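You operate a simulated robot arm through the tools that you are given. There is no shell and no other tool.

You are at the controls of a simulated robot arm. One attempt, no reset.

JOB
Fit the orange drawer's ball caster into the dolly and lock it.
Fine: it goes in the empty socket, then turn the lock knob; shut the drawer again.

The check looks at the end state, three seconds after you hand in, the way a careful person would. Anything else that was tipped, shoved, dropped, spilled or broken makes it a failure.

ROBOT AND FRAMES
A 6-joint arm with a two-finger parallel gripper, fixed in place. Base frame: the origin is on the floor under the middle of its stand, x ahead of it, y to its left, z up; the work surface is at about z = 0.78. Lengths are in m, angles in rad, forces in N, time in s.
With the tool pointing down near the work surface it reaches from about 0.26 to 0.68 m from the base axis. Its first joint turns from -1.152 to 1.152 rad. Payload 2.9 kg.
The TCP is the grasp point between the finger pads, 0.03 m short of the fingertips. In the tool frame z runs along the fingers and y along their closing line. Largest opening 0.11 m; finger width 0.02, thickness 0.01; the body of the gripper, 0.048 by 0.112 m, starts 0.055 m behind the TCP.
Orientation is told as [roll, pitch, yaw] about the base's x, y, z axes, in that order, counted from this pose: with the fingers straight down and closing along the base's y, the tool's x points along the base's -x, its y along +y and its z along -z.

CONTROLS
- The arm moves only by the tool move_arm. Its argument "rows" is a list of rows, each a list of 7 numbers: the shift along the tool's x, y, z in units of 25 mm (1.0 is 25 mm), then the turn, a rotation vector about the tool's x, y, z in units of 4 degrees (1.0 is 4 degrees), then the gripper command, from -1 (shut) to 1 (fully open), values between in proportion. In form: [[x, y, z, ax, ay, az, claw], ...]. A call has 1 to 20 rows; each row shifts and turns the commanded pose from where the row before left it, along the tool's axes as they then stand. A call with a number of a shift or a turn outside -1 to 1 is refused whole. Each row takes 0.2 s and may step no farther than 0.05 m and 0.15 rad from the row before; otherwise, or with a gripper value out of range, the whole call is refused. Where a pose cannot be reached the arm comes as near as it can. A force on the tool above 40 N (or 10 N above the force at the start of the call, whichever is more), or a blocked arm, ends the call early, and 0.2 s more pass. Each finger travels about 0.108 m/s and halts on what it meets, pressing with about 41 N; the grip force reading is that of the motor and also rises with nothing between the fingers. The clock runs only during rows and for 0.2 s after the last one: add rows that do not move to give the fingers time. The reply holds the time, the measured pose of the TCP, the force on the tool along the base axes, the opening and the grip force, in the units named above and with some noise, with the torque about the TCP (base axes, N m) and any sound that the robot's microphone picked up.
- Cameras (640 x 400 px; columns grow to the right, rows downward): "scene" is fixed at [0.0589, 0.419, 1.3899]; the picture's right is [-0.90, -0.43, 0.00], its down [-0.23, 0.47, -0.85] and it looks along [0.37, -0.77, -0.53] (base axes); focal length 340 px, centre (320, 200). "wrist" rides on the gripper at [0.072, 0.017, -0.103] in the tool frame; the picture's right is [-0.23, 0.97, 0.00], its down [-0.76, -0.18, -0.62] and it looks along [-0.61, -0.14, 0.78] (tool axes); focal length 222 px, centre (320, 200). There is no depth. A picture from a camera that has moved, and an enlarged one, comes with that camera's place and axes in the base frame and with its lens.
- snapshot(camera): a new picture of that camera. The clock stands still meanwhile.
- close_up(camera, box): a new picture of the part [left, top, right, bottom] of that camera's present view, enlarged. The clock stands still meanwhile.
- job_done(): hands the job in; it is judged then, once.

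Places have to be worked out from the pictures, the camera data and where the tool is seen. Open the gripper and draw the arm clear of the work before you hand the job in, unless the task says otherwise.

The tools are called as name(argument=value, ...) on one line, values as JSON. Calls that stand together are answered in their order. move_arm: Moves the arm, as the interface text tells. Its arguments: {"type":"object","properties":{"rows":{"type":"array"}},"required":["rows"]} The other tools are called the same way: snapshot (camera) takes a picture; close_up (camera, box) takes an enlarged picture of a part of a camera's view; job_done () hands the job in.

At the start:

```text
time_s: 0.0
position: [0.4463, -0.1391, 1.1372]
tcp_rot: [0.0, 0.0, -0.001]
force: [-0.7, 0.0, -0.2]
wrist_torque: [0.01, 0.01, 0.0]
finger_gap: 0.1101
gripper_force: 0.0
```

scene: 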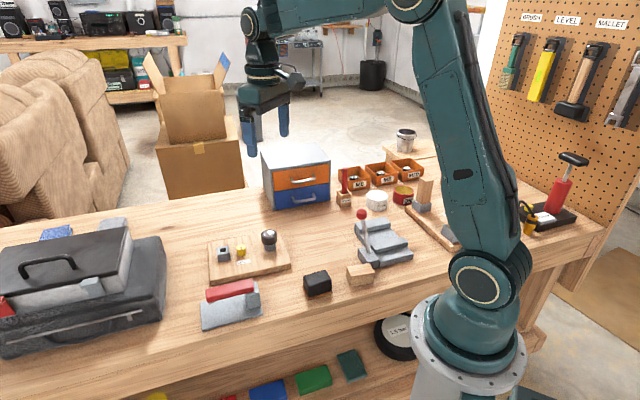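
wrist: 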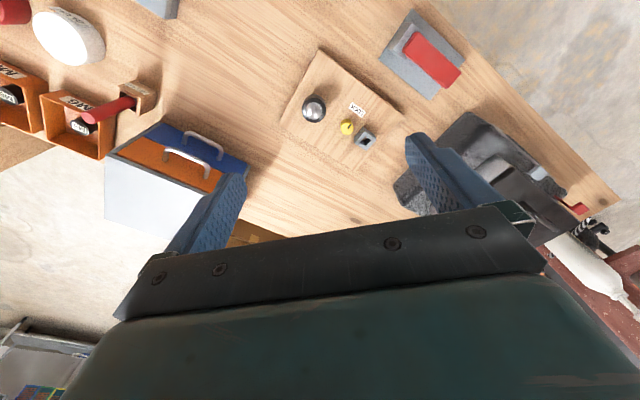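

I'll start by looking closely at the work area: the drawer unit, and the board with a ball and yellow knob, which may be the dolly.

close_up(camera="scene", box=[180, 210, 320, 340])

close_up(camera="scene", box=[240, 130, 440, 255])

close_up(camera="wrist", box=[270, 40, 430, 180])

close_up(camera="wrist", box=[90, 80, 270, 260])

```text
3.08 times, centred on (250, 275) of scene
camera zoom: at [0.0589, 0.419, 1.3899], right [-0.9, -0.43, 0.0], down [-0.23, 0.47, -0.85], along [0.37, -0.77, -0.53], focal length 1046 px, centre (535, -31)
```

zoom: 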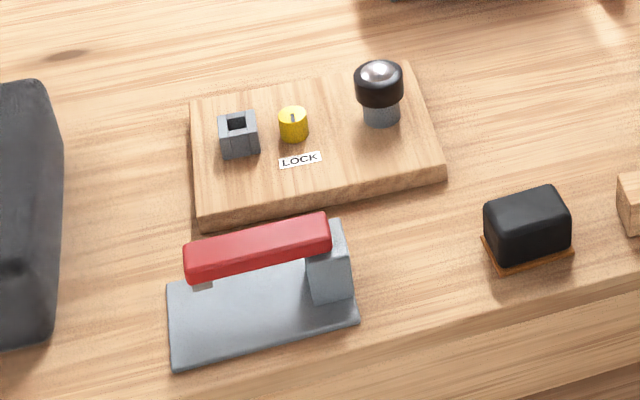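

```text
3.20 times, centred on (340, 192) of scene
camera zoom: at [0.0589, 0.419, 1.3899], right [-0.9, -0.43, 0.0], down [-0.23, 0.47, -0.85], along [0.37, -0.77, -0.53], focal length 1088 px, centre (256, 224)
```

zoom: 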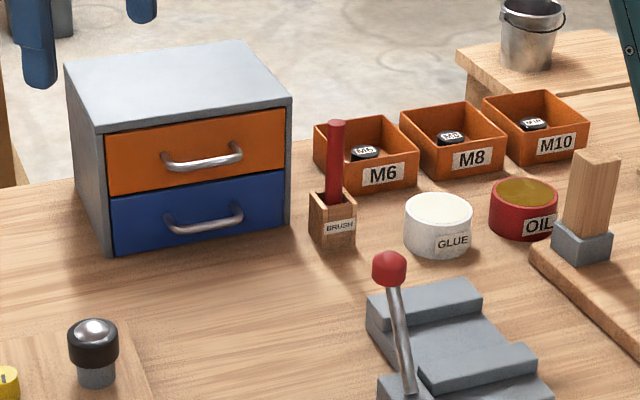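

```text
2.86 times, centred on (350, 110) of wrist
camera zoom: at [0.3742, -0.1226, 1.2398], right [0.23, 0.97, 0.0], down [0.76, -0.18, 0.62], along [0.61, -0.14, -0.78], focal length 635 px, centre (234, 457)
```

zoom: 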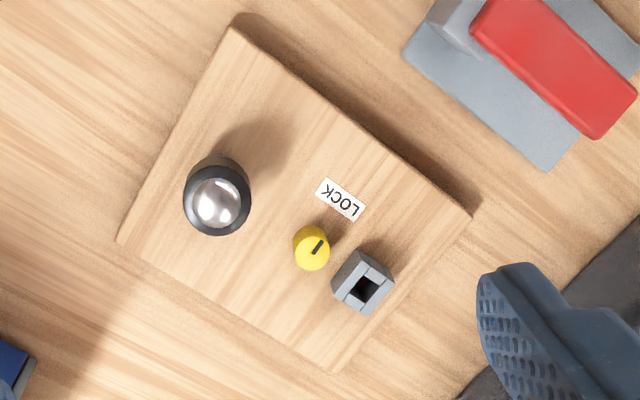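

```text
2.22 times, centred on (180, 170) of wrist
camera zoom: at [0.3742, -0.1226, 1.2398], right [0.23, 0.97, 0.0], down [0.76, -0.18, 0.62], along [0.61, -0.14, -0.78], focal length 494 px, centre (631, 267)
```

zoom: 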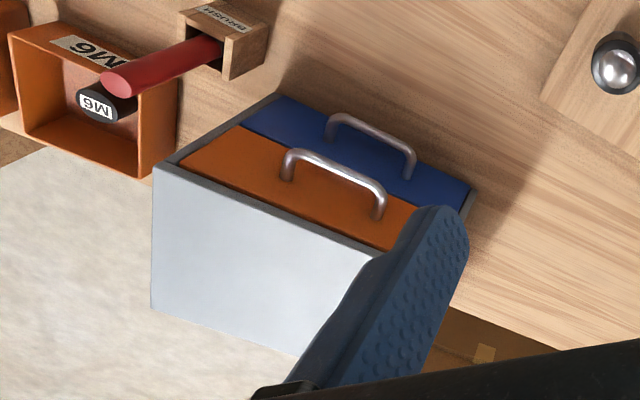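

The drawer unit sits near (0.53, -0.42), with its front facing about (-0.69, +0.73). The dolly board is near (0.55, -0.1), with an empty square socket, a yellow lock knob and one caster already fitted. I'll zoom in on the handle, socket and knob to measure them better.

close_up(camera="scene", box=[255, 140, 345, 215])

close_up(camera="wrist", box=[130, 115, 250, 190])

close_up(camera="scene", box=[205, 225, 285, 275])

close_up(camera="wrist", box=[295, 80, 391, 160])

```text
5.33 times, centred on (300, 178) of scene
camera zoom: at [0.0589, 0.419, 1.3899], right [-0.9, -0.43, 0.0], down [-0.23, 0.47, -0.85], along [0.37, -0.77, -0.53], focal length 1814 px, centre (427, 320)
```

zoom: 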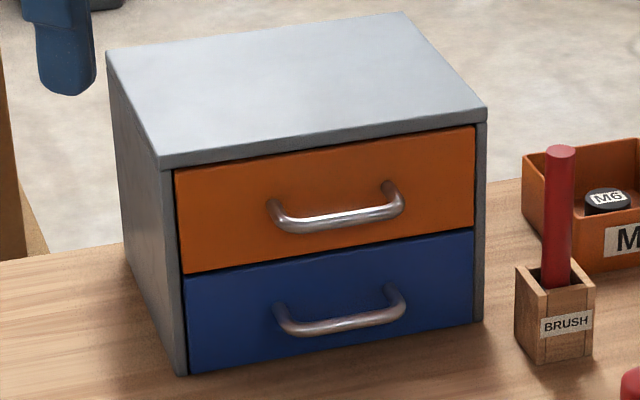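

```text
5.33 times, centred on (190, 152) of wrist
camera zoom: at [0.3742, -0.1226, 1.2398], right [0.23, 0.97, 0.0], down [0.76, -0.18, 0.62], along [0.61, -0.14, -0.78], focal length 1185 px, centre (1013, 453)
```

zoom: 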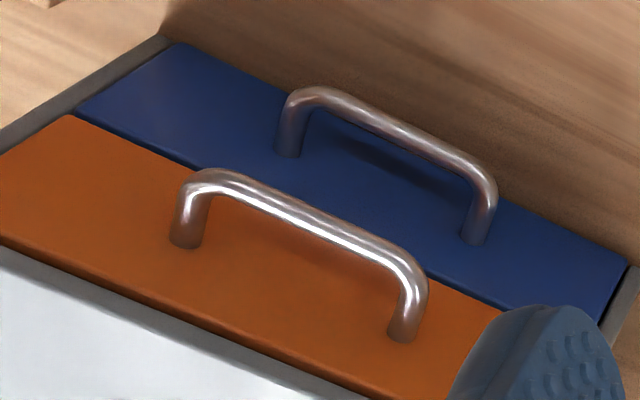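

```text
8.00 times, centred on (245, 250) of scene
camera zoom: at [0.0589, 0.419, 1.3899], right [-0.9, -0.43, 0.0], down [-0.23, 0.47, -0.85], along [0.37, -0.77, -0.53], focal length 2720 px, centre (920, -200)
```

zoom: 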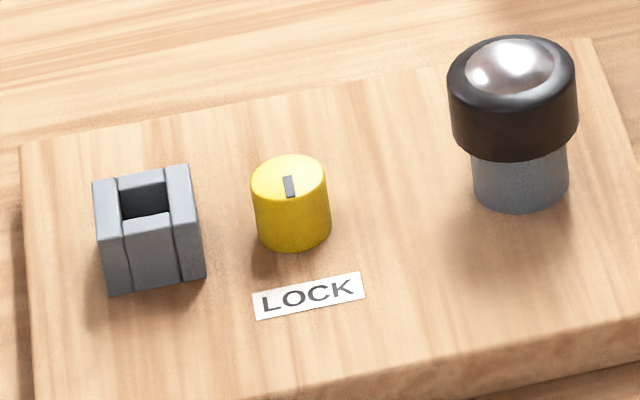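

```text
5.00 times, centred on (343, 120) of wrist
camera zoom: at [0.3742, -0.1226, 1.2398], right [0.23, 0.97, 0.0], down [0.76, -0.18, 0.62], along [0.61, -0.14, -0.78], focal length 1111 px, centre (205, 600)
```

zoom: 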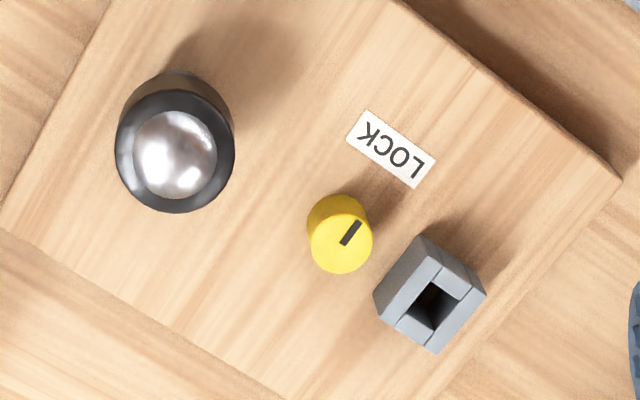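

By triangulation, the orange handle bar is centred near (0.499, -0.382, 0.89) and the drawer front sits at about 45°. I'll move over it at a safe height, then turn the tool so the fingers close along the pull direction.

move_arm(rows=[[-0.19, -0.9, 0, 0, 0, 0, 1], [-0.19, -0.9, 0, 0, 0, 0, 1], [-0.19, -0.9, 0, 0, 0, 0, 1], [-0.19, -0.9, 0, 0, 0, 0, 1], [-0.19, -0.9, 0, 0, 0, 0, 1], [-0.19, -0.9, 0, 0, 0, 0, 1], [-0.19, -0.9, 0, 0, 0, 0, 1], [-0.19, -0.9, 0, 0, 0, 0, 1], [-0.19, -0.9, 0, 0, 0, 0, 1], [-0.19, -0.9, 0, 0, 0, 0, 1]])

move_arm(rows=[[0, 0, 0, 0, 0, -0.9375, 1], [0, 0, 0, 0, 0, -0.9375, 1], [0, 0, 0, 0, 0, -0.9375, 1], [0, 0, 0, 0, 0, -0.9375, 1], [0, 0, 0, 0, 0, -0.9375, 1], [0, 0, 0, 0, 0, -0.9375, 1], [0, 0, 0, 0, 0, -0.9375, 1], [0, 0, 0, 0, 0, -0.9375, 1], [0, 0, 0, 0, 0, -0.9375, 0.5], [0, 0, 0, 0, 0, -0.9375, 0], [0, 0, 0, 0, 0, -0.9375, -0.2], [0, 0, 0, 0, 0, -0.9375, -0.2], [0, 0, 0, 0, 0, 0, -0.2]])

snapshot(camera="wrist")

snapshot(camera="scene")

```text
time_s: 2.2
position: [0.4944, -0.3651, 1.1361]
tcp_rot: [0.0, -0.001, 0.001]
force: [0.1, -0.7, 1.0]
wrist_torque: [-0.01, -0.02, 0.01]
finger_gap: 0.1102
gripper_force: 0.2
```

```text
time_s: 5.0
position: [0.4938, -0.3647, 1.1365]
tcp_rot: [0.0, -0.001, 0.787]
force: [0.1, 0.0, 0.0]
wrist_torque: [0.0, 0.04, -0.03]
finger_gap: 0.044
gripper_force: 0.0
```

```text
taken
camera wrist: at [0.4315, -0.404, 1.24], right [-0.53, 0.85, 0.0], down [0.66, 0.41, 0.62], along [0.53, 0.33, -0.78], focal length 222 px, centre (320, 200)
```

wrist: 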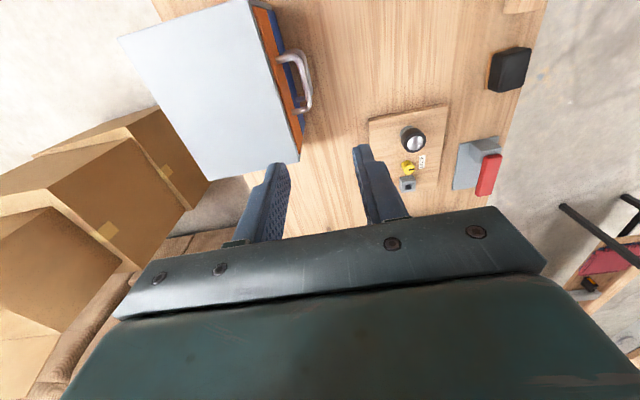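

```text
taken
```

scene: 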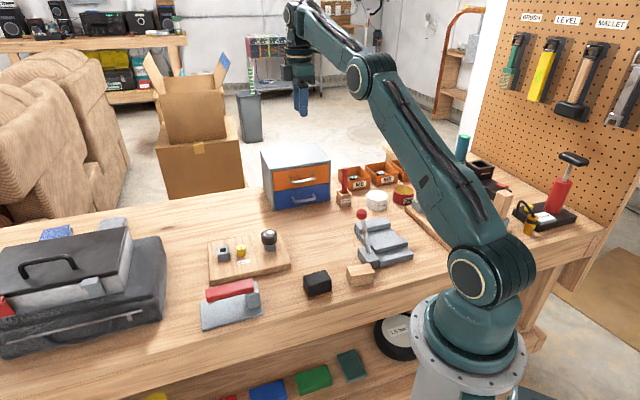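

I'm above the drawer now. I'll zoom in on the handle from this viewpoint to refine the face angle and handle position.

close_up(camera="wrist", box=[240, 0, 336, 60])

close_up(camera="wrist", box=[230, 0, 330, 170])

close_up(camera="wrist", box=[355, 95, 459, 225])

```text
6.67 times, centred on (288, 30) of wrist
camera zoom: at [0.4315, -0.404, 1.24], right [-0.53, 0.85, 0.0], down [0.66, 0.41, 0.62], along [0.53, 0.33, -0.78], focal length 1481 px, centre (533, 1333)
```

zoom: 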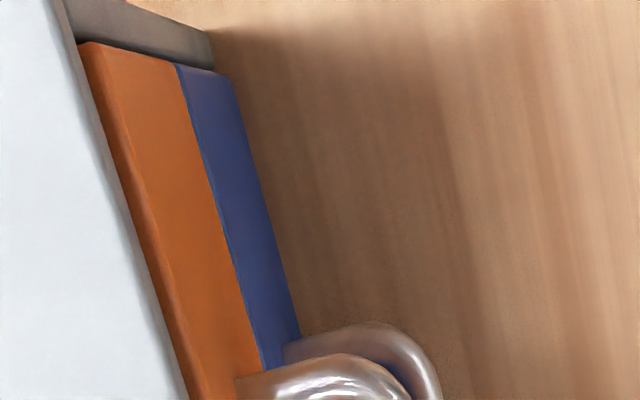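

```text
2.35 times, centred on (280, 85) of wrist
camera zoom: at [0.4315, -0.404, 1.24], right [-0.53, 0.85, 0.0], down [0.66, 0.41, 0.62], along [0.53, 0.33, -0.78], focal length 523 px, centre (414, 471)
```

zoom: 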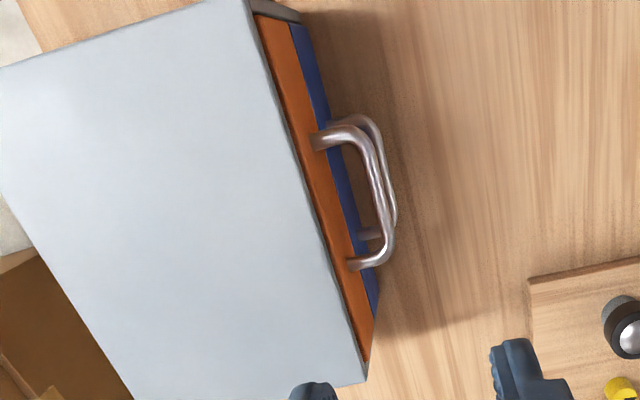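

```text
3.08 times, centred on (407, 160) of wrist
camera zoom: at [0.4315, -0.404, 1.24], right [-0.53, 0.85, 0.0], down [0.66, 0.41, 0.62], along [0.53, 0.33, -0.78], focal length 684 px, centre (52, 323)
```

zoom: 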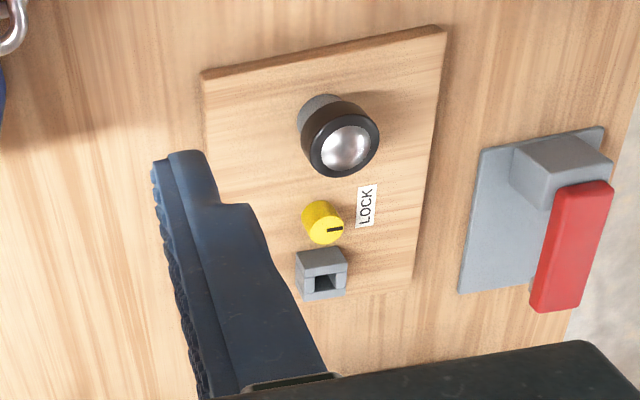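

The handle bar is about 33 mm out from a face at exactly 45°, and about 18 mm from my TCP along the closing line. I'll shift over it, set a 34 mm opening and descend to just above the bar, then check.

move_arm(rows=[[0.34, -0.72, 0, 0, 0, 0, -0.38], [0, 0, 1, 0, 0, 0, -0.38], [0, 0, 1, 0, 0, 0, -0.38], [0, 0, 1, 0, 0, 0, -0.38], [0, 0, 1, 0, 0, 0, -0.38], [0, 0, 1, 0, 0, 0, -0.38], [0, 0, 1, 0, 0, 0, -0.38], [0, 0, 1, 0, 0, 0, -0.38], [0, 0, 0.4, 0, 0, 0, -0.38], [0, 0, 0, 0, 0, 0, -0.38]])

snapshot(camera="wrist")

close_up(camera="scene", box=[250, 110, 350, 215])

```text
time_s: 7.2
position: [0.4942, -0.3781, 0.947]
tcp_rot: [0.0, 0.0, 0.785]
force: [0.5, 0.5, 0.3]
wrist_torque: [0.0, -0.01, -0.02]
finger_gap: 0.0342
gripper_force: 0.1
out of reach, approached as far as the arm can: row 1
```

```text
taken
camera wrist: at [0.4313, -0.4174, 1.0505], right [-0.53, 0.85, 0.0], down [0.66, 0.41, 0.62], along [0.53, 0.33, -0.78], focal length 222 px, centre (320, 200)
```

wrist: 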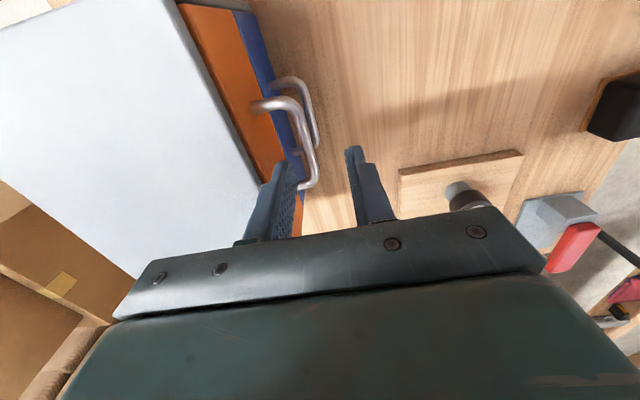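

```text
3.81 times, centred on (300, 162) of scene
camera zoom: at [0.0589, 0.419, 1.3899], right [-0.9, -0.43, 0.0], down [-0.23, 0.47, -0.85], along [0.37, -0.77, -0.53], focal length 1295 px, centre (396, 343)
```

zoom: 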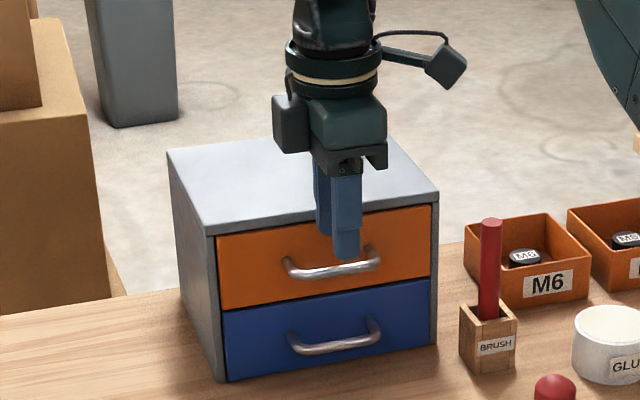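

The far reach limited the first step, so I'm about 8 mm short of the line I wanted. I'll zoom in to re-measure the bar relative to the fingers before correcting.

close_up(camera="wrist", box=[230, 70, 390, 250])

close_up(camera="scene", box=[275, 145, 340, 190])

```text
2.22 times, centred on (310, 160) of wrist
camera zoom: at [0.4313, -0.4174, 1.0505], right [-0.53, 0.85, 0.0], down [0.66, 0.41, 0.62], along [0.53, 0.33, -0.78], focal length 494 px, centre (342, 289)
```

zoom: 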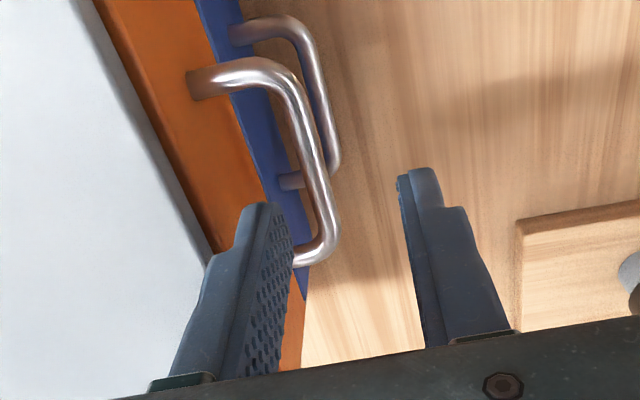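

```text
8.89 times, centred on (308, 168) of scene
camera zoom: at [0.0589, 0.419, 1.3899], right [-0.9, -0.43, 0.0], down [-0.23, 0.47, -0.85], along [0.37, -0.77, -0.53], focal length 3022 px, centre (431, 489)
```

zoom: 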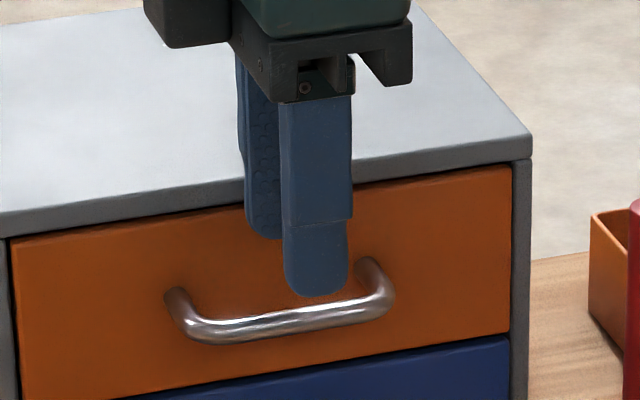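

The bar centre measures n≈-0.626 at z≈0.891 (n being the pull axis), so I need about 7 mm more toward the face. I'll shift, then lower slowly so the fingers straddle the bar.

move_arm(rows=[[0, -0.27, 0, 0, 0, 0, -0.38], [0, 0, 0, 0, 0, 0, -0.38], [0, 0, 0.5, 0, 0, 0, -0.38], [0, 0, 0.5, 0, 0, 0, -0.38], [0, 0, 0.5, 0, 0, 0, -0.38], [0, 0, 0.5, 0, 0, 0, -0.38], [0, 0, 0.2, 0, 0, 0, -0.38], [0, 0, 0, 0, 0, 0, -0.38]])

close_up(camera="wrist", box=[230, 70, 390, 250])

close_up(camera="scene", box=[265, 145, 345, 200])

```text
time_s: 9.0
position: [0.5004, -0.3848, 0.894]
tcp_rot: [-0.001, 0.0, 0.785]
force: [-0.3, -0.5, -0.1]
wrist_torque: [0.0, 0.0, -0.01]
finger_gap: 0.0339
gripper_force: 0.1
```

```text
2.22 times, centred on (310, 160) of wrist
camera zoom: at [0.4368, -0.4234, 0.9968], right [-0.53, 0.85, 0.0], down [0.66, 0.41, 0.62], along [0.53, 0.33, -0.78], focal length 494 px, centre (342, 289)
```

zoom: 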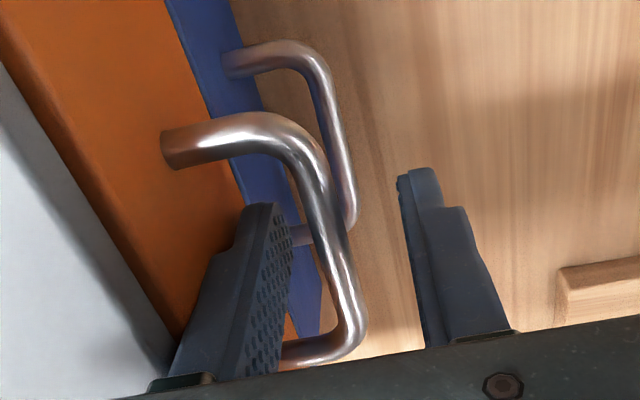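

```text
7.27 times, centred on (305, 172) of scene
camera zoom: at [0.0589, 0.419, 1.3899], right [-0.9, -0.43, 0.0], down [-0.23, 0.47, -0.85], along [0.37, -0.77, -0.53], focal length 2473 px, centre (429, 400)
```

zoom: 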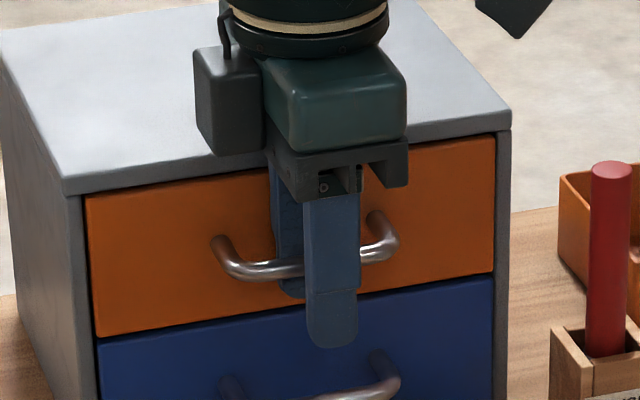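

The fingers straddle the bar without contact. I'll close on it.

move_arm(rows=[[0, 0, 0, 0, 0, 0, -1], [0, 0, 0, 0, 0, 0, -1], [0, 0, 0, 0, 0, 0, -1]])

```text
time_s: 9.8
position: [0.5, -0.3835, 0.8936]
tcp_rot: [0.001, 0.0, 0.786]
force: [-1.9, -0.4, -0.4]
wrist_torque: [0.12, -0.14, 0.95]
finger_gap: 0.0086
gripper_force: 45.2
```

The handle is gripped (8.6 mm gap). I'll pull slowly along the drawer axis and watch the force.

move_arm(rows=[[0, 0.3, 0, 0, 0, 0, -1], [0, 0.4, 0, 0, 0, 0, -1], [0, 0.4, 0, 0, 0, 0, -1], [0, 0.4, 0, 0, 0, 0, -1], [0, 0.4, 0, 0, 0, 0, -1], [0, 0.4, 0, 0, 0, 0, -1], [0, 0.4, 0, 0, 0, 0, -1]])

snapshot(camera="scene")

snapshot(camera="wrist")

```text
time_s: 11.4
position: [0.4521, -0.3366, 0.8934]
tcp_rot: [-0.002, 0.001, 0.784]
force: [-6.2, -6.4, 12.5]
wrist_torque: [0.3, -0.21, 0.91]
finger_gap: 0.0089
gripper_force: 45.0
```

```text
taken
```

scene: 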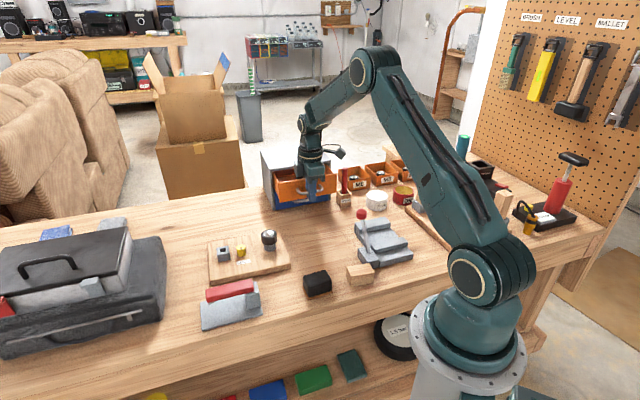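

```text
taken
camera wrist: at [0.3889, -0.3754, 0.9968], right [-0.53, 0.85, 0.0], down [0.66, 0.41, 0.62], along [0.53, 0.33, -0.78], focal length 222 px, centre (320, 200)
```

wrist: 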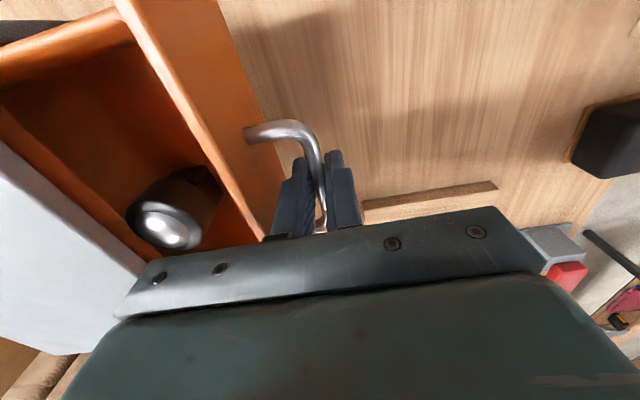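

The drawer is open about 67 mm and the caster is visible inside, standing on its stem. I'll take a closer look before pulling further.

close_up(camera="wrist", box=[60, 100, 300, 260])

close_up(camera="scene", box=[250, 130, 350, 220])

```text
2.50 times, centred on (180, 180) of wrist
camera zoom: at [0.3889, -0.3754, 0.9968], right [-0.53, 0.85, 0.0], down [0.66, 0.41, 0.62], along [0.53, 0.33, -0.78], focal length 555 px, centre (670, 250)
```

zoom: 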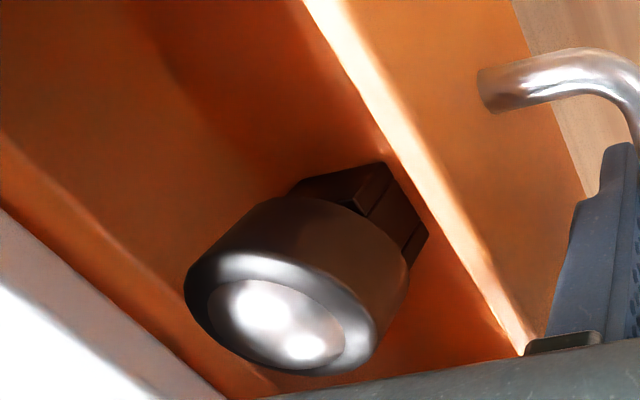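

```text
4.44 times, centred on (300, 175) of scene
camera zoom: at [0.0586, 0.419, 1.3899], right [-0.9, -0.43, 0.0], down [-0.23, 0.47, -0.85], along [0.37, -0.77, -0.53], focal length 1511 px, centre (409, 311)
```

zoom: 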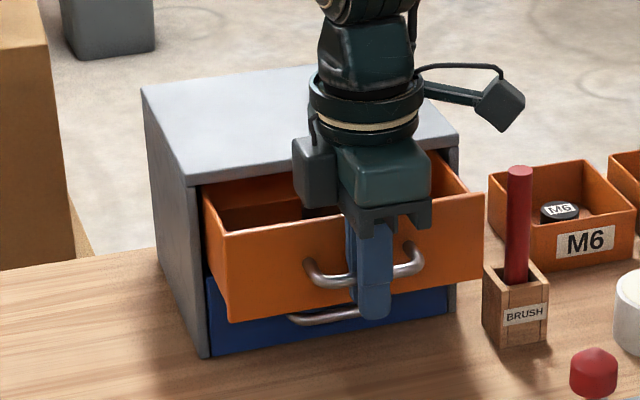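

The caster sits near the front of the drawer, square stem down as far as I can tell. I'll pull the drawer about 25 mm further, still watching force, to give the gripper more room behind the front panel.

move_arm(rows=[[0, 0.25, 0, 0, 0, 0, -1], [0, 0.25, 0, 0, 0, 0, -1], [0, 0.25, 0, 0, 0, 0, -1], [0, 0.25, 0, 0, 0, 0, -1]])

close_up(camera="scene", box=[250, 130, 350, 220])

```text
time_s: 12.4
position: [0.4336, -0.3192, 0.8942]
tcp_rot: [-0.002, 0.0, 0.783]
force: [-9.2, -10.3, 10.3]
wrist_torque: [0.28, -0.25, 0.94]
finger_gap: 0.009
gripper_force: 44.4
```

```text
4.44 times, centred on (300, 175) of scene
camera zoom: at [0.0585, 0.4189, 1.39], right [-0.9, -0.43, 0.0], down [-0.23, 0.47, -0.85], along [0.37, -0.77, -0.53], focal length 1511 px, centre (409, 311)
```

zoom: 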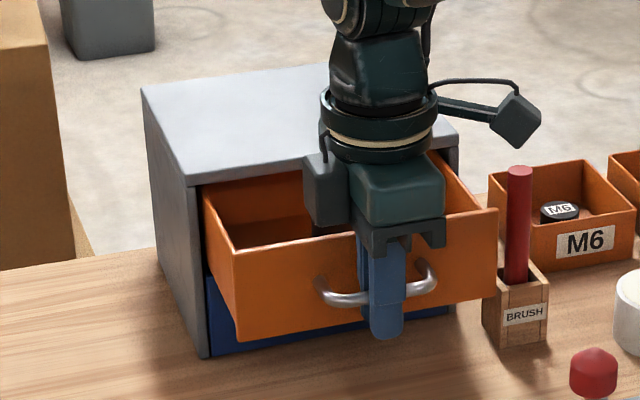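

The drawer is out about 94 mm and the cabinet hasn't moved. Lateral force is building slightly, so I'll stop here, open the fingers around the bar, rise straight up, and look into the drawer from above.

move_arm(rows=[[0, 0, 0, 0, 0, 0, -0.45], [0, 0, 0, 0, 0, 0, -0.45], [0, 0, 0, 0, 0, 0, -0.45]])

move_arm(rows=[[0, 0, -0.5, 0, 0, 0, -0.45], [0, 0, -0.8, 0, 0, 0, -0.45], [0, 0, -1, 0, 0, 0, -0.45], [0, 0, -1, 0, 0, 0, -0.45], [0, 0, -1, 0, 0, 0, -0.45], [0, 0, -1, 0, 0, 0, -0.3], [0, 0, -0.7, 0, 0, 0, 0], [0, -0.6, 0, 0, 0, 0, 0], [0, -0.6, 0, 0, 0, 0, 0], [0, -0.6, 0, 0, 0, 0, 0], [0, -0.6, 0, 0, 0, 0, 0], [0, 0, 0, 0, 0, 0, 0]])

snapshot(camera="wrist")

snapshot(camera="scene")

```text
time_s: 13.2
position: [0.4357, -0.3195, 0.8924]
tcp_rot: [-0.001, -0.001, 0.784]
force: [-0.5, -0.9, -0.1]
wrist_torque: [-0.01, -0.02, -0.03]
finger_gap: 0.0301
gripper_force: 0.1
```

```text
time_s: 15.8
position: [0.4779, -0.3611, 1.0427]
tcp_rot: [-0.001, 0.0, 0.787]
force: [-0.2, -0.1, 0.2]
wrist_torque: [0.0, 0.02, 0.03]
finger_gap: 0.0551
gripper_force: 0.0
```

```text
taken
camera wrist: at [0.4141, -0.3994, 1.1463], right [-0.53, 0.85, 0.0], down [0.66, 0.41, 0.62], along [0.53, 0.33, -0.78], focal length 222 px, centre (320, 200)
```

wrist: 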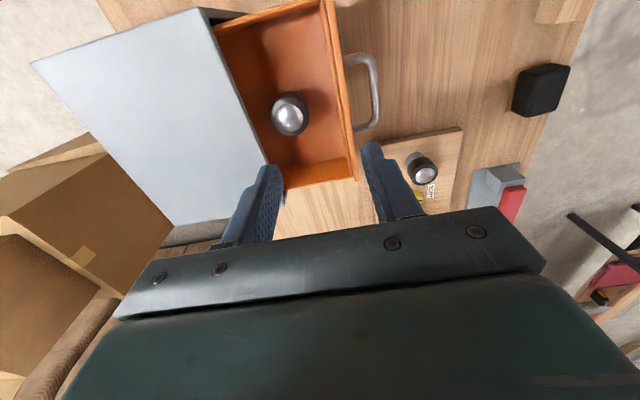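

```text
taken
```

scene: 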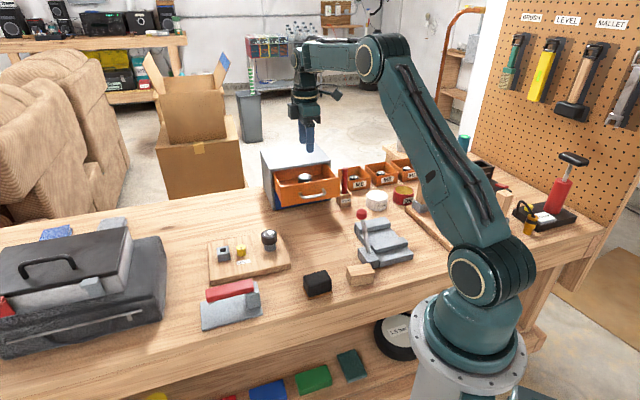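

The drawer stayed open and the caster stands in its middle. I'll zoom in from both cameras to locate it and check its orientation.

close_up(camera="wrist", box=[220, 20, 380, 180])

close_up(camera="wrist", box=[260, 80, 330, 145])

close_up(camera="scene", box=[260, 150, 350, 215])

close_up(camera="wrist", box=[375, 125, 475, 225])

```text
2.50 times, centred on (300, 100) of wrist
camera zoom: at [0.4141, -0.3994, 1.1463], right [-0.53, 0.85, 0.0], down [0.66, 0.41, 0.62], along [0.53, 0.33, -0.78], focal length 555 px, centre (370, 450)
```

zoom: 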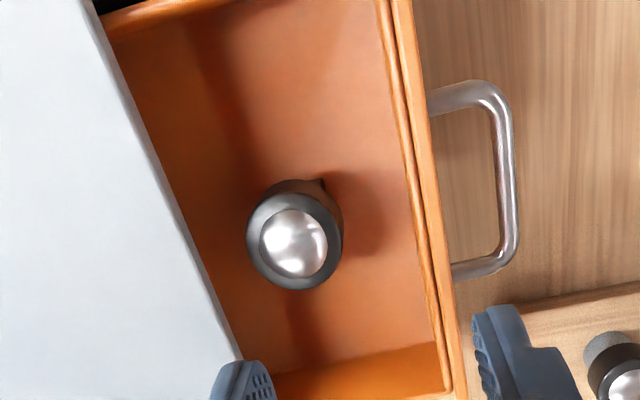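

```text
6.15 times, centred on (295, 112) of wrist
camera zoom: at [0.4141, -0.3994, 1.1463], right [-0.53, 0.85, 0.0], down [0.66, 0.41, 0.62], along [0.53, 0.33, -0.78], focal length 1367 px, centre (474, 738)
```

zoom: 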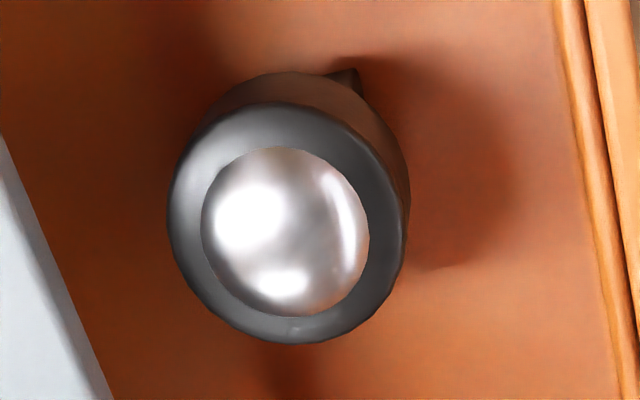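

```text
6.15 times, centred on (305, 182) of scene
camera zoom: at [0.0589, 0.419, 1.3899], right [-0.9, -0.43, 0.0], down [-0.23, 0.47, -0.85], along [0.37, -0.77, -0.53], focal length 2092 px, centre (412, 308)
```

zoom: 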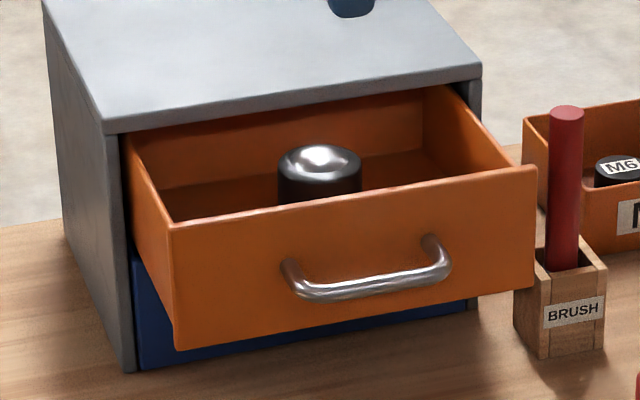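

```text
4.00 times, centred on (425, 175) of wrist
camera zoom: at [0.4141, -0.3994, 1.1463], right [-0.53, 0.85, 0.0], down [0.66, 0.41, 0.62], along [0.53, 0.33, -0.78], focal length 888 px, centre (-100, 300)
```

zoom: 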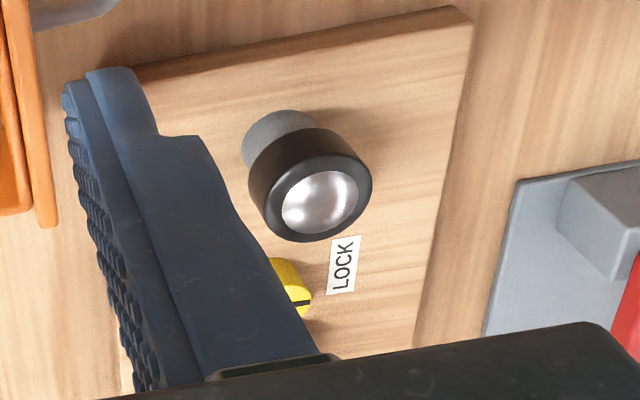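

The caster is upright, with its cap top near (0.497, -0.3855, 0.906) and about 42 mm in diameter. Closing along the drawer's width gives the most room, so I'll turn the tool to yaw -45° here, then re-centre above the caster.

move_arm(rows=[[0, 0, 0, 0, 0, 1, 0.2], [0, 0, 0, 0, 0, 1, 0.2], [0, 0, 0, 0, 0, 1, 0.2], [0, 0, 0, 0, 0, 1, 0.2], [0, 0, 0, 0, 0, 1, 0.2], [0, 0, 0, 0, 0, 1, 0.2], [0, 0, 0, 0, 0, 1, 0.2], [0, 0, 0, 0, 0, 1, 0.2], [0, 0, 0, 0, 0, 1, 0.2], [0, 0, 0, 0, 0, 1, 0.2], [0, 0, 0, 0, 0, 1, 0.2], [0, 0, 0, 0, 0, 1, 0.2], [0, 0, 0, 0, 0, 1, 0.2], [0, 0, 0, 0, 0, 1, 0.2], [0, 0, 0, 0, 0, 1, 0.2], [0, 0, 0, 0, 0, 1, 0.2], [0, 0, 0, 0, 0, 1, 0.2], [0, 0, 0, 0, 0, 1, 0.2], [0, 0, 0, 0, 0, 1, 0.2], [0, 0, 0, 0, 0, 1, 0.2]])

move_arm(rows=[[0, 0, 0, 0, 0, 1, 0.2], [0, 0, 0, 0, 0, 1, 0.2], [0, 0, 0, 0, 0, 0.5, 0.2], [0, 0, 0, 0, 0, 0, 0.2]])

snapshot(camera="wrist")

```text
time_s: 20.0
position: [0.4774, -0.3606, 1.0422]
tcp_rot: [0.0, -0.001, -0.614]
force: [-0.5, -0.4, 0.2]
wrist_torque: [0.01, 0.0, 0.02]
finger_gap: 0.0661
gripper_force: 0.1
```

```text
time_s: 21.0
position: [0.4777, -0.3628, 1.043]
tcp_rot: [0.001, 0.0, -0.785]
force: [0.3, 0.2, 0.4]
wrist_torque: [-0.03, -0.02, -0.02]
finger_gap: 0.066
gripper_force: 0.1
```

```text
taken
camera wrist: at [0.438, -0.2984, 1.1466], right [0.85, 0.53, 0.0], down [0.41, -0.66, 0.62], along [0.33, -0.53, -0.78], focal length 222 px, centre (320, 200)
```

wrist: 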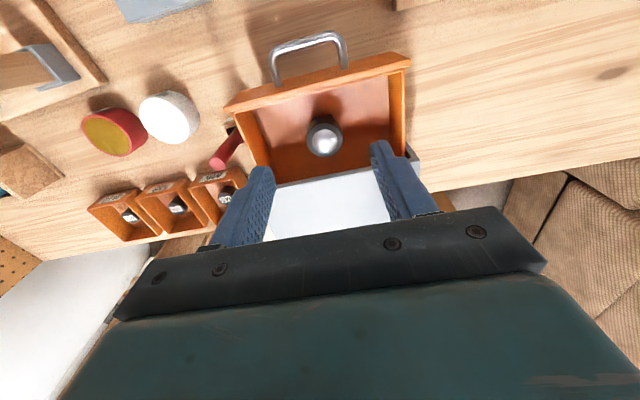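

The camera now faces the drawer from its open side. I'll zoom in on the caster to measure it again.

close_up(camera="wrist", box=[285, 95, 365, 175])

close_up(camera="wrist", box=[210, 20, 430, 240])

```text
5.00 times, centred on (325, 135) of wrist
camera zoom: at [0.438, -0.2984, 1.1466], right [0.85, 0.53, 0.0], down [0.41, -0.66, 0.62], along [0.33, -0.53, -0.78], focal length 1111 px, centre (295, 525)
```

zoom: 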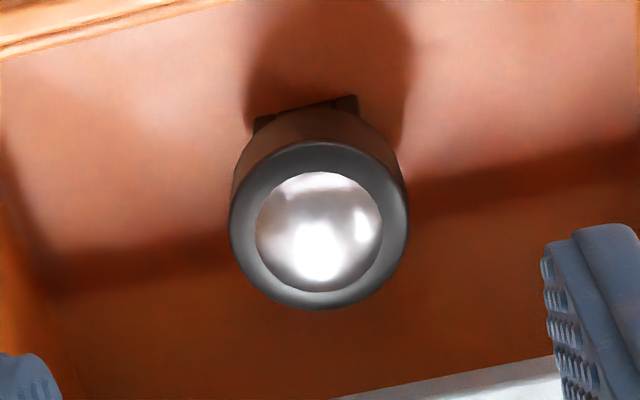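

```text
1.82 times, centred on (320, 130) of wrist
camera zoom: at [0.438, -0.2984, 1.1466], right [0.85, 0.53, 0.0], down [0.41, -0.66, 0.62], along [0.33, -0.53, -0.78], focal length 404 px, centre (320, 327)
```

zoom: 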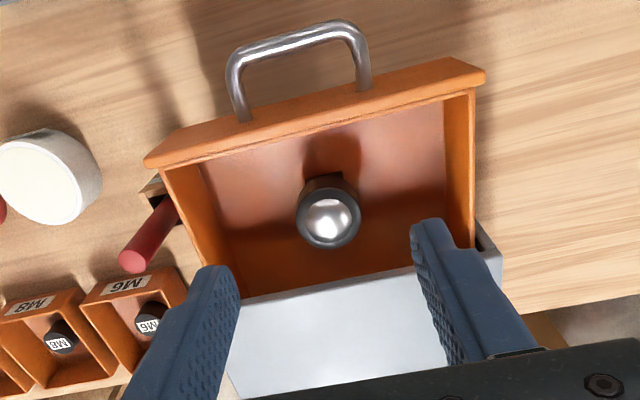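

Both views agree on the cap centre at (0.4975, -0.385), top z≈0.906. I'll shift about 30 mm toward the cabinet and descend with the fingers 66 mm apart to just above the cap.

move_arm(rows=[[-0.6, -0.04, 0, 0, 0, 0, 0.2], [-0.6, -0.04, 0, 0, 0, 0, 0.2], [0, 0, 0, 0, 0, 0, 0.2], [0, 0, 0.8, 0, 0, 0, 0.2], [0, 0, 0.8, 0, 0, 0, 0.2], [0, 0, 0.8, 0, 0, 0, 0.2], [0, 0, 0.8, 0, 0, 0, 0.2], [0, 0, 0, 0, 0, 0, 0.2]])

snapshot(camera="wrist")

close_up(camera="scene", box=[250, 110, 360, 215])

```text
time_s: 22.8
position: [0.4969, -0.3829, 0.9633]
tcp_rot: [-0.001, 0.001, -0.786]
force: [0.4, -0.6, 0.5]
wrist_torque: [0.0, -0.02, 0.0]
finger_gap: 0.066
gripper_force: 0.2
```

```text
taken
camera wrist: at [0.458, -0.3202, 1.066], right [0.85, 0.53, 0.0], down [0.41, -0.66, 0.62], along [0.33, -0.53, -0.78], focal length 222 px, centre (320, 200)
```

wrist: 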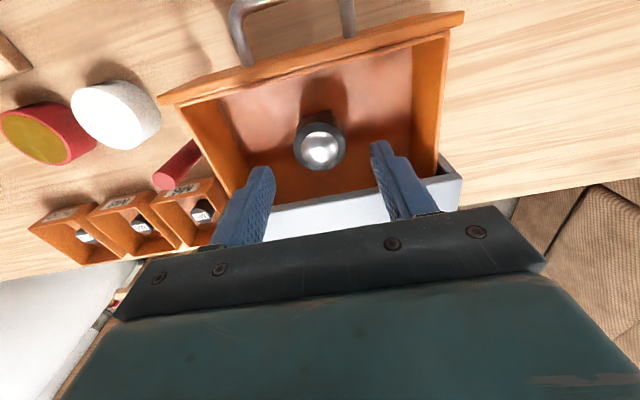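

```text
3.81 times, centred on (305, 162) of scene
camera zoom: at [0.0589, 0.419, 1.3899], right [-0.9, -0.43, 0.0], down [-0.23, 0.47, -0.85], along [0.37, -0.77, -0.53], focal length 1295 px, centre (377, 343)
```

zoom: 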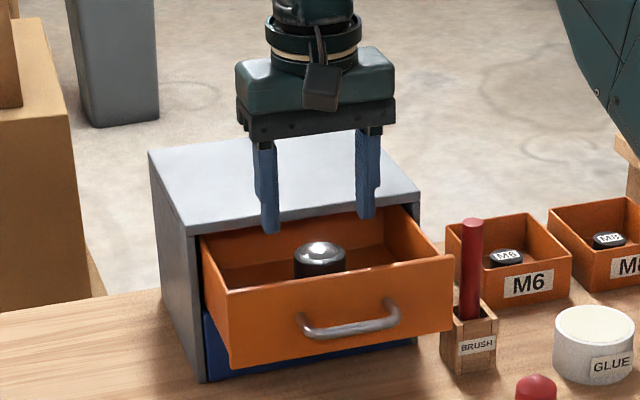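

The fingers are symmetric about the caster. I'll make a tiny correction and lower until the tips reach about the bottom edge of the cap (TCP z≈0.915).

move_arm(rows=[[-0.07, -0.02, 0.4, 0, 0, 0, 0.2], [0, 0, 0.4, 0, 0, 0, 0.2], [0, 0, 0.4, 0, 0, 0, 0.2], [0, 0, 0.4, 0, 0, 0, 0.2], [0, 0, 0.33, 0, 0, 0, 0.2], [0, 0, 0, 0, 0, 0, 0.2]])

close_up(camera="wrist", box=[210, 90, 430, 240])

close_up(camera="scene", box=[265, 130, 345, 205])

```text
time_s: 24.2
position: [0.4986, -0.3843, 0.9147]
tcp_rot: [0.0, -0.001, -0.785]
force: [0.2, -0.5, -0.1]
wrist_torque: [0.01, 0.03, 0.03]
finger_gap: 0.0661
gripper_force: 0.1
```

```text
2.67 times, centred on (320, 165) of wrist
camera zoom: at [0.4588, -0.3217, 1.0181], right [0.85, 0.53, 0.0], down [0.41, -0.66, 0.62], along [0.33, -0.53, -0.78], focal length 592 px, centre (320, 293)
```

zoom: 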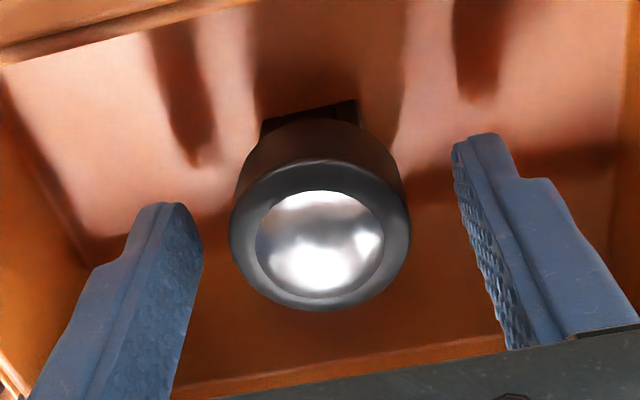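

```text
5.33 times, centred on (305, 168) of scene
camera zoom: at [0.0589, 0.419, 1.3899], right [-0.9, -0.43, 0.0], down [-0.23, 0.47, -0.85], along [0.37, -0.77, -0.53], focal length 1814 px, centre (400, 373)
```

zoom: 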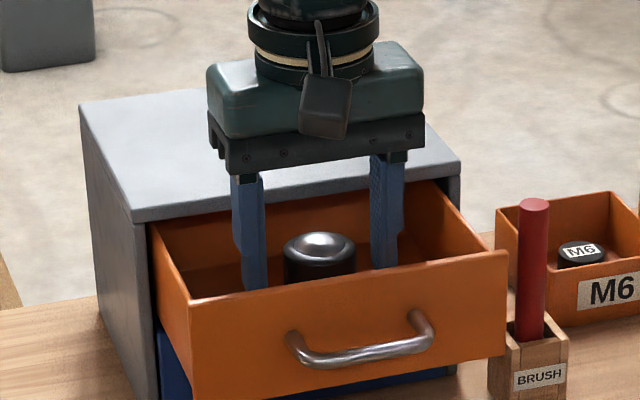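

The TCP is within about 1 mm of the cap centre. I'll close on the cap.

move_arm(rows=[[0, 0, 0, 0, 0, 0, 0], [0, 0, 0, 0, 0, 0, -0.15], [0, 0, 0, 0, 0, 0, -0.3], [0, 0, 0, 0, 0, 0, -1], [0, 0, 0, 0, 0, 0, -1]])

close_up(camera="scene", box=[265, 130, 345, 205])

```text
time_s: 25.4
position: [0.499, -0.3847, 0.9149]
tcp_rot: [-0.001, 0.001, -0.786]
force: [-1.4, 0.0, 0.0]
wrist_torque: [0.02, 0.0, 0.01]
finger_gap: 0.0411
gripper_force: 41.2
```

```text
5.33 times, centred on (305, 168) of scene
camera zoom: at [0.0589, 0.419, 1.3899], right [-0.9, -0.43, 0.0], down [-0.23, 0.47, -0.85], along [0.37, -0.77, -0.53], focal length 1814 px, centre (400, 373)
```

zoom: 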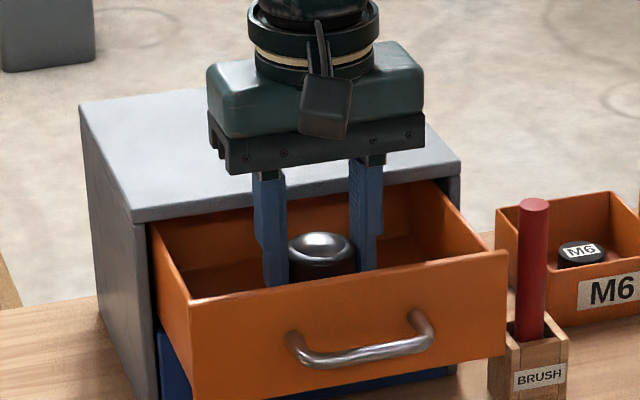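

The cap is gripped at 41 mm. I'll lift straight up slowly, then look at the stem.

move_arm(rows=[[0, 0, -0.2, 0, 0, 0, -1], [0, 0, -0.3, 0, 0, 0, -1], [0, 0, -0.4, 0, 0, 0, -1], [0, 0, -0.5, 0, 0, 0, -1], [0, 0, -0.6, 0, 0, 0, -1], [0, 0, -0.8, 0, 0, 0, -1], [0, 0, -0.8, 0, 0, 0, -1], [0, 0, -0.8, 0, 0, 0, -1], [0, 0, 0, 0, 0, 0, -1]])

snapshot(camera="scene")

close_up(camera="scene", box=[265, 120, 345, 195])

close_up(camera="wrist", box=[210, 60, 430, 240])

```text
time_s: 27.4
position: [0.4965, -0.3859, 1.0262]
tcp_rot: [0.0, 0.001, -0.786]
force: [-0.5, -0.6, -1.7]
wrist_torque: [-0.01, -0.06, 0.02]
finger_gap: 0.0411
gripper_force: 40.6
```

```text
taken
```

scene: 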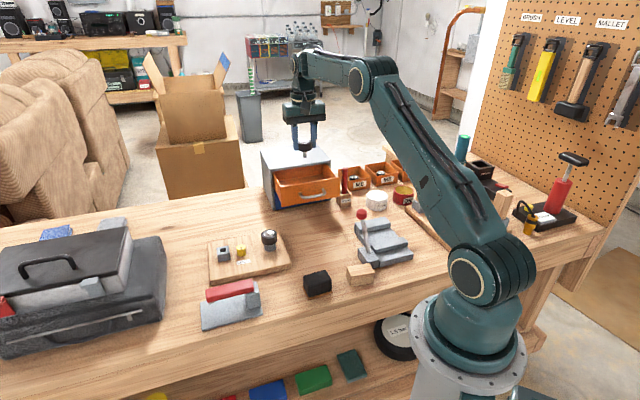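

```text
5.33 times, centred on (305, 158) of scene
camera zoom: at [0.0589, 0.419, 1.3899], right [-0.9, -0.43, 0.0], down [-0.23, 0.47, -0.85], along [0.37, -0.77, -0.53], focal length 1814 px, centre (400, 427)
```

zoom: 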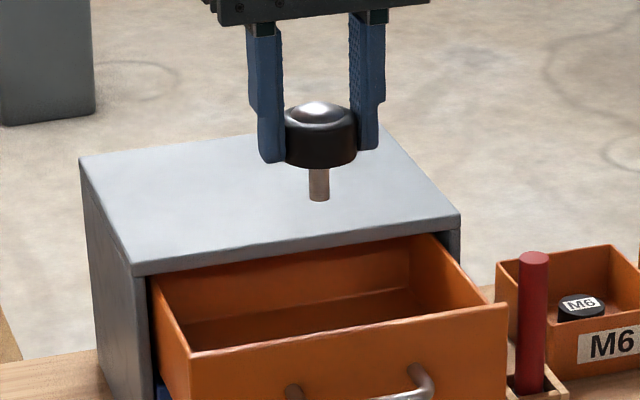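

```text
2.22 times, centred on (320, 150) of wrist
camera zoom: at [0.4569, -0.3217, 1.1299], right [0.85, 0.53, 0.0], down [0.41, -0.66, 0.62], along [0.33, -0.53, -0.78], focal length 494 px, centre (320, 311)
```

zoom: 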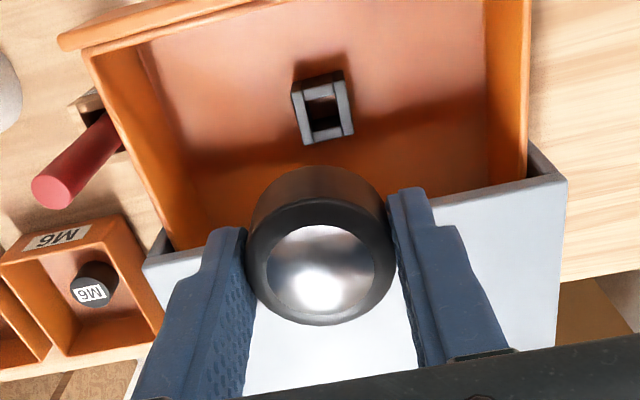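

The caster is out, leaving its square holder visible in the drawer. I'll zoom tightly on the stem to see its shape and orientation.

close_up(camera="scene", box=[292, 138, 318, 160])

close_up(camera="wrist", box=[295, 75, 345, 125])

close_up(camera="scene", box=[210, 230, 255, 270])

```text
16.00 times, centred on (305, 149) of scene
camera zoom: at [0.0589, 0.419, 1.3899], right [-0.9, -0.43, 0.0], down [-0.23, 0.47, -0.85], along [0.37, -0.77, -0.53], focal length 5440 px, centre (560, 1016)
```

zoom: 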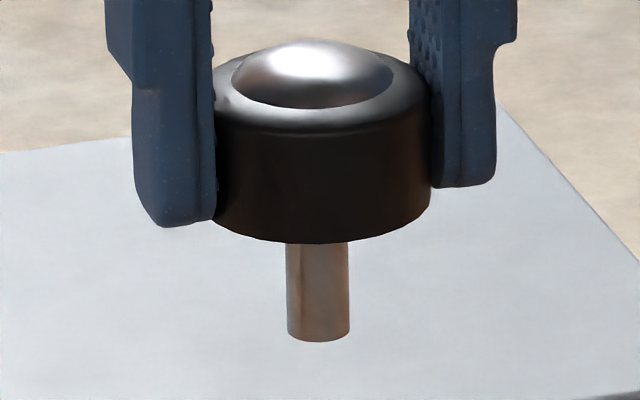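

```text
8.00 times, centred on (320, 100) of wrist
camera zoom: at [0.4569, -0.3217, 1.1299], right [0.85, 0.53, 0.0], down [0.41, -0.66, 0.62], along [0.33, -0.53, -0.78], focal length 1777 px, centre (320, 1000)
```

zoom: 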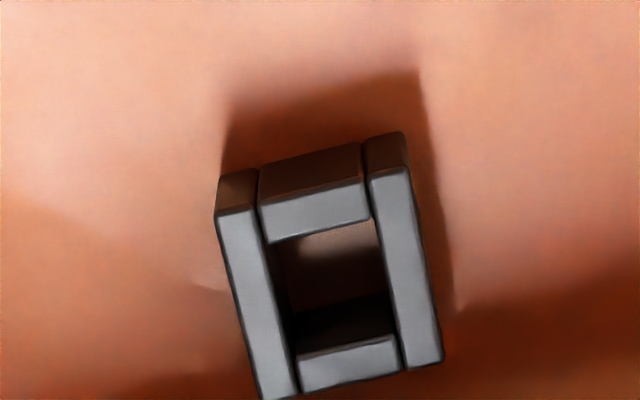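

```text
10.00 times, centred on (232, 250) of scene
camera zoom: at [0.0589, 0.419, 1.3899], right [-0.9, -0.43, 0.0], down [-0.23, 0.47, -0.85], along [0.37, -0.77, -0.53], focal length 3400 px, centre (1195, -300)
```

zoom: 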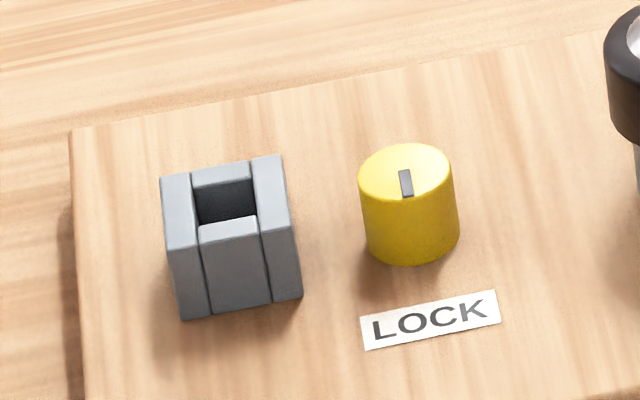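

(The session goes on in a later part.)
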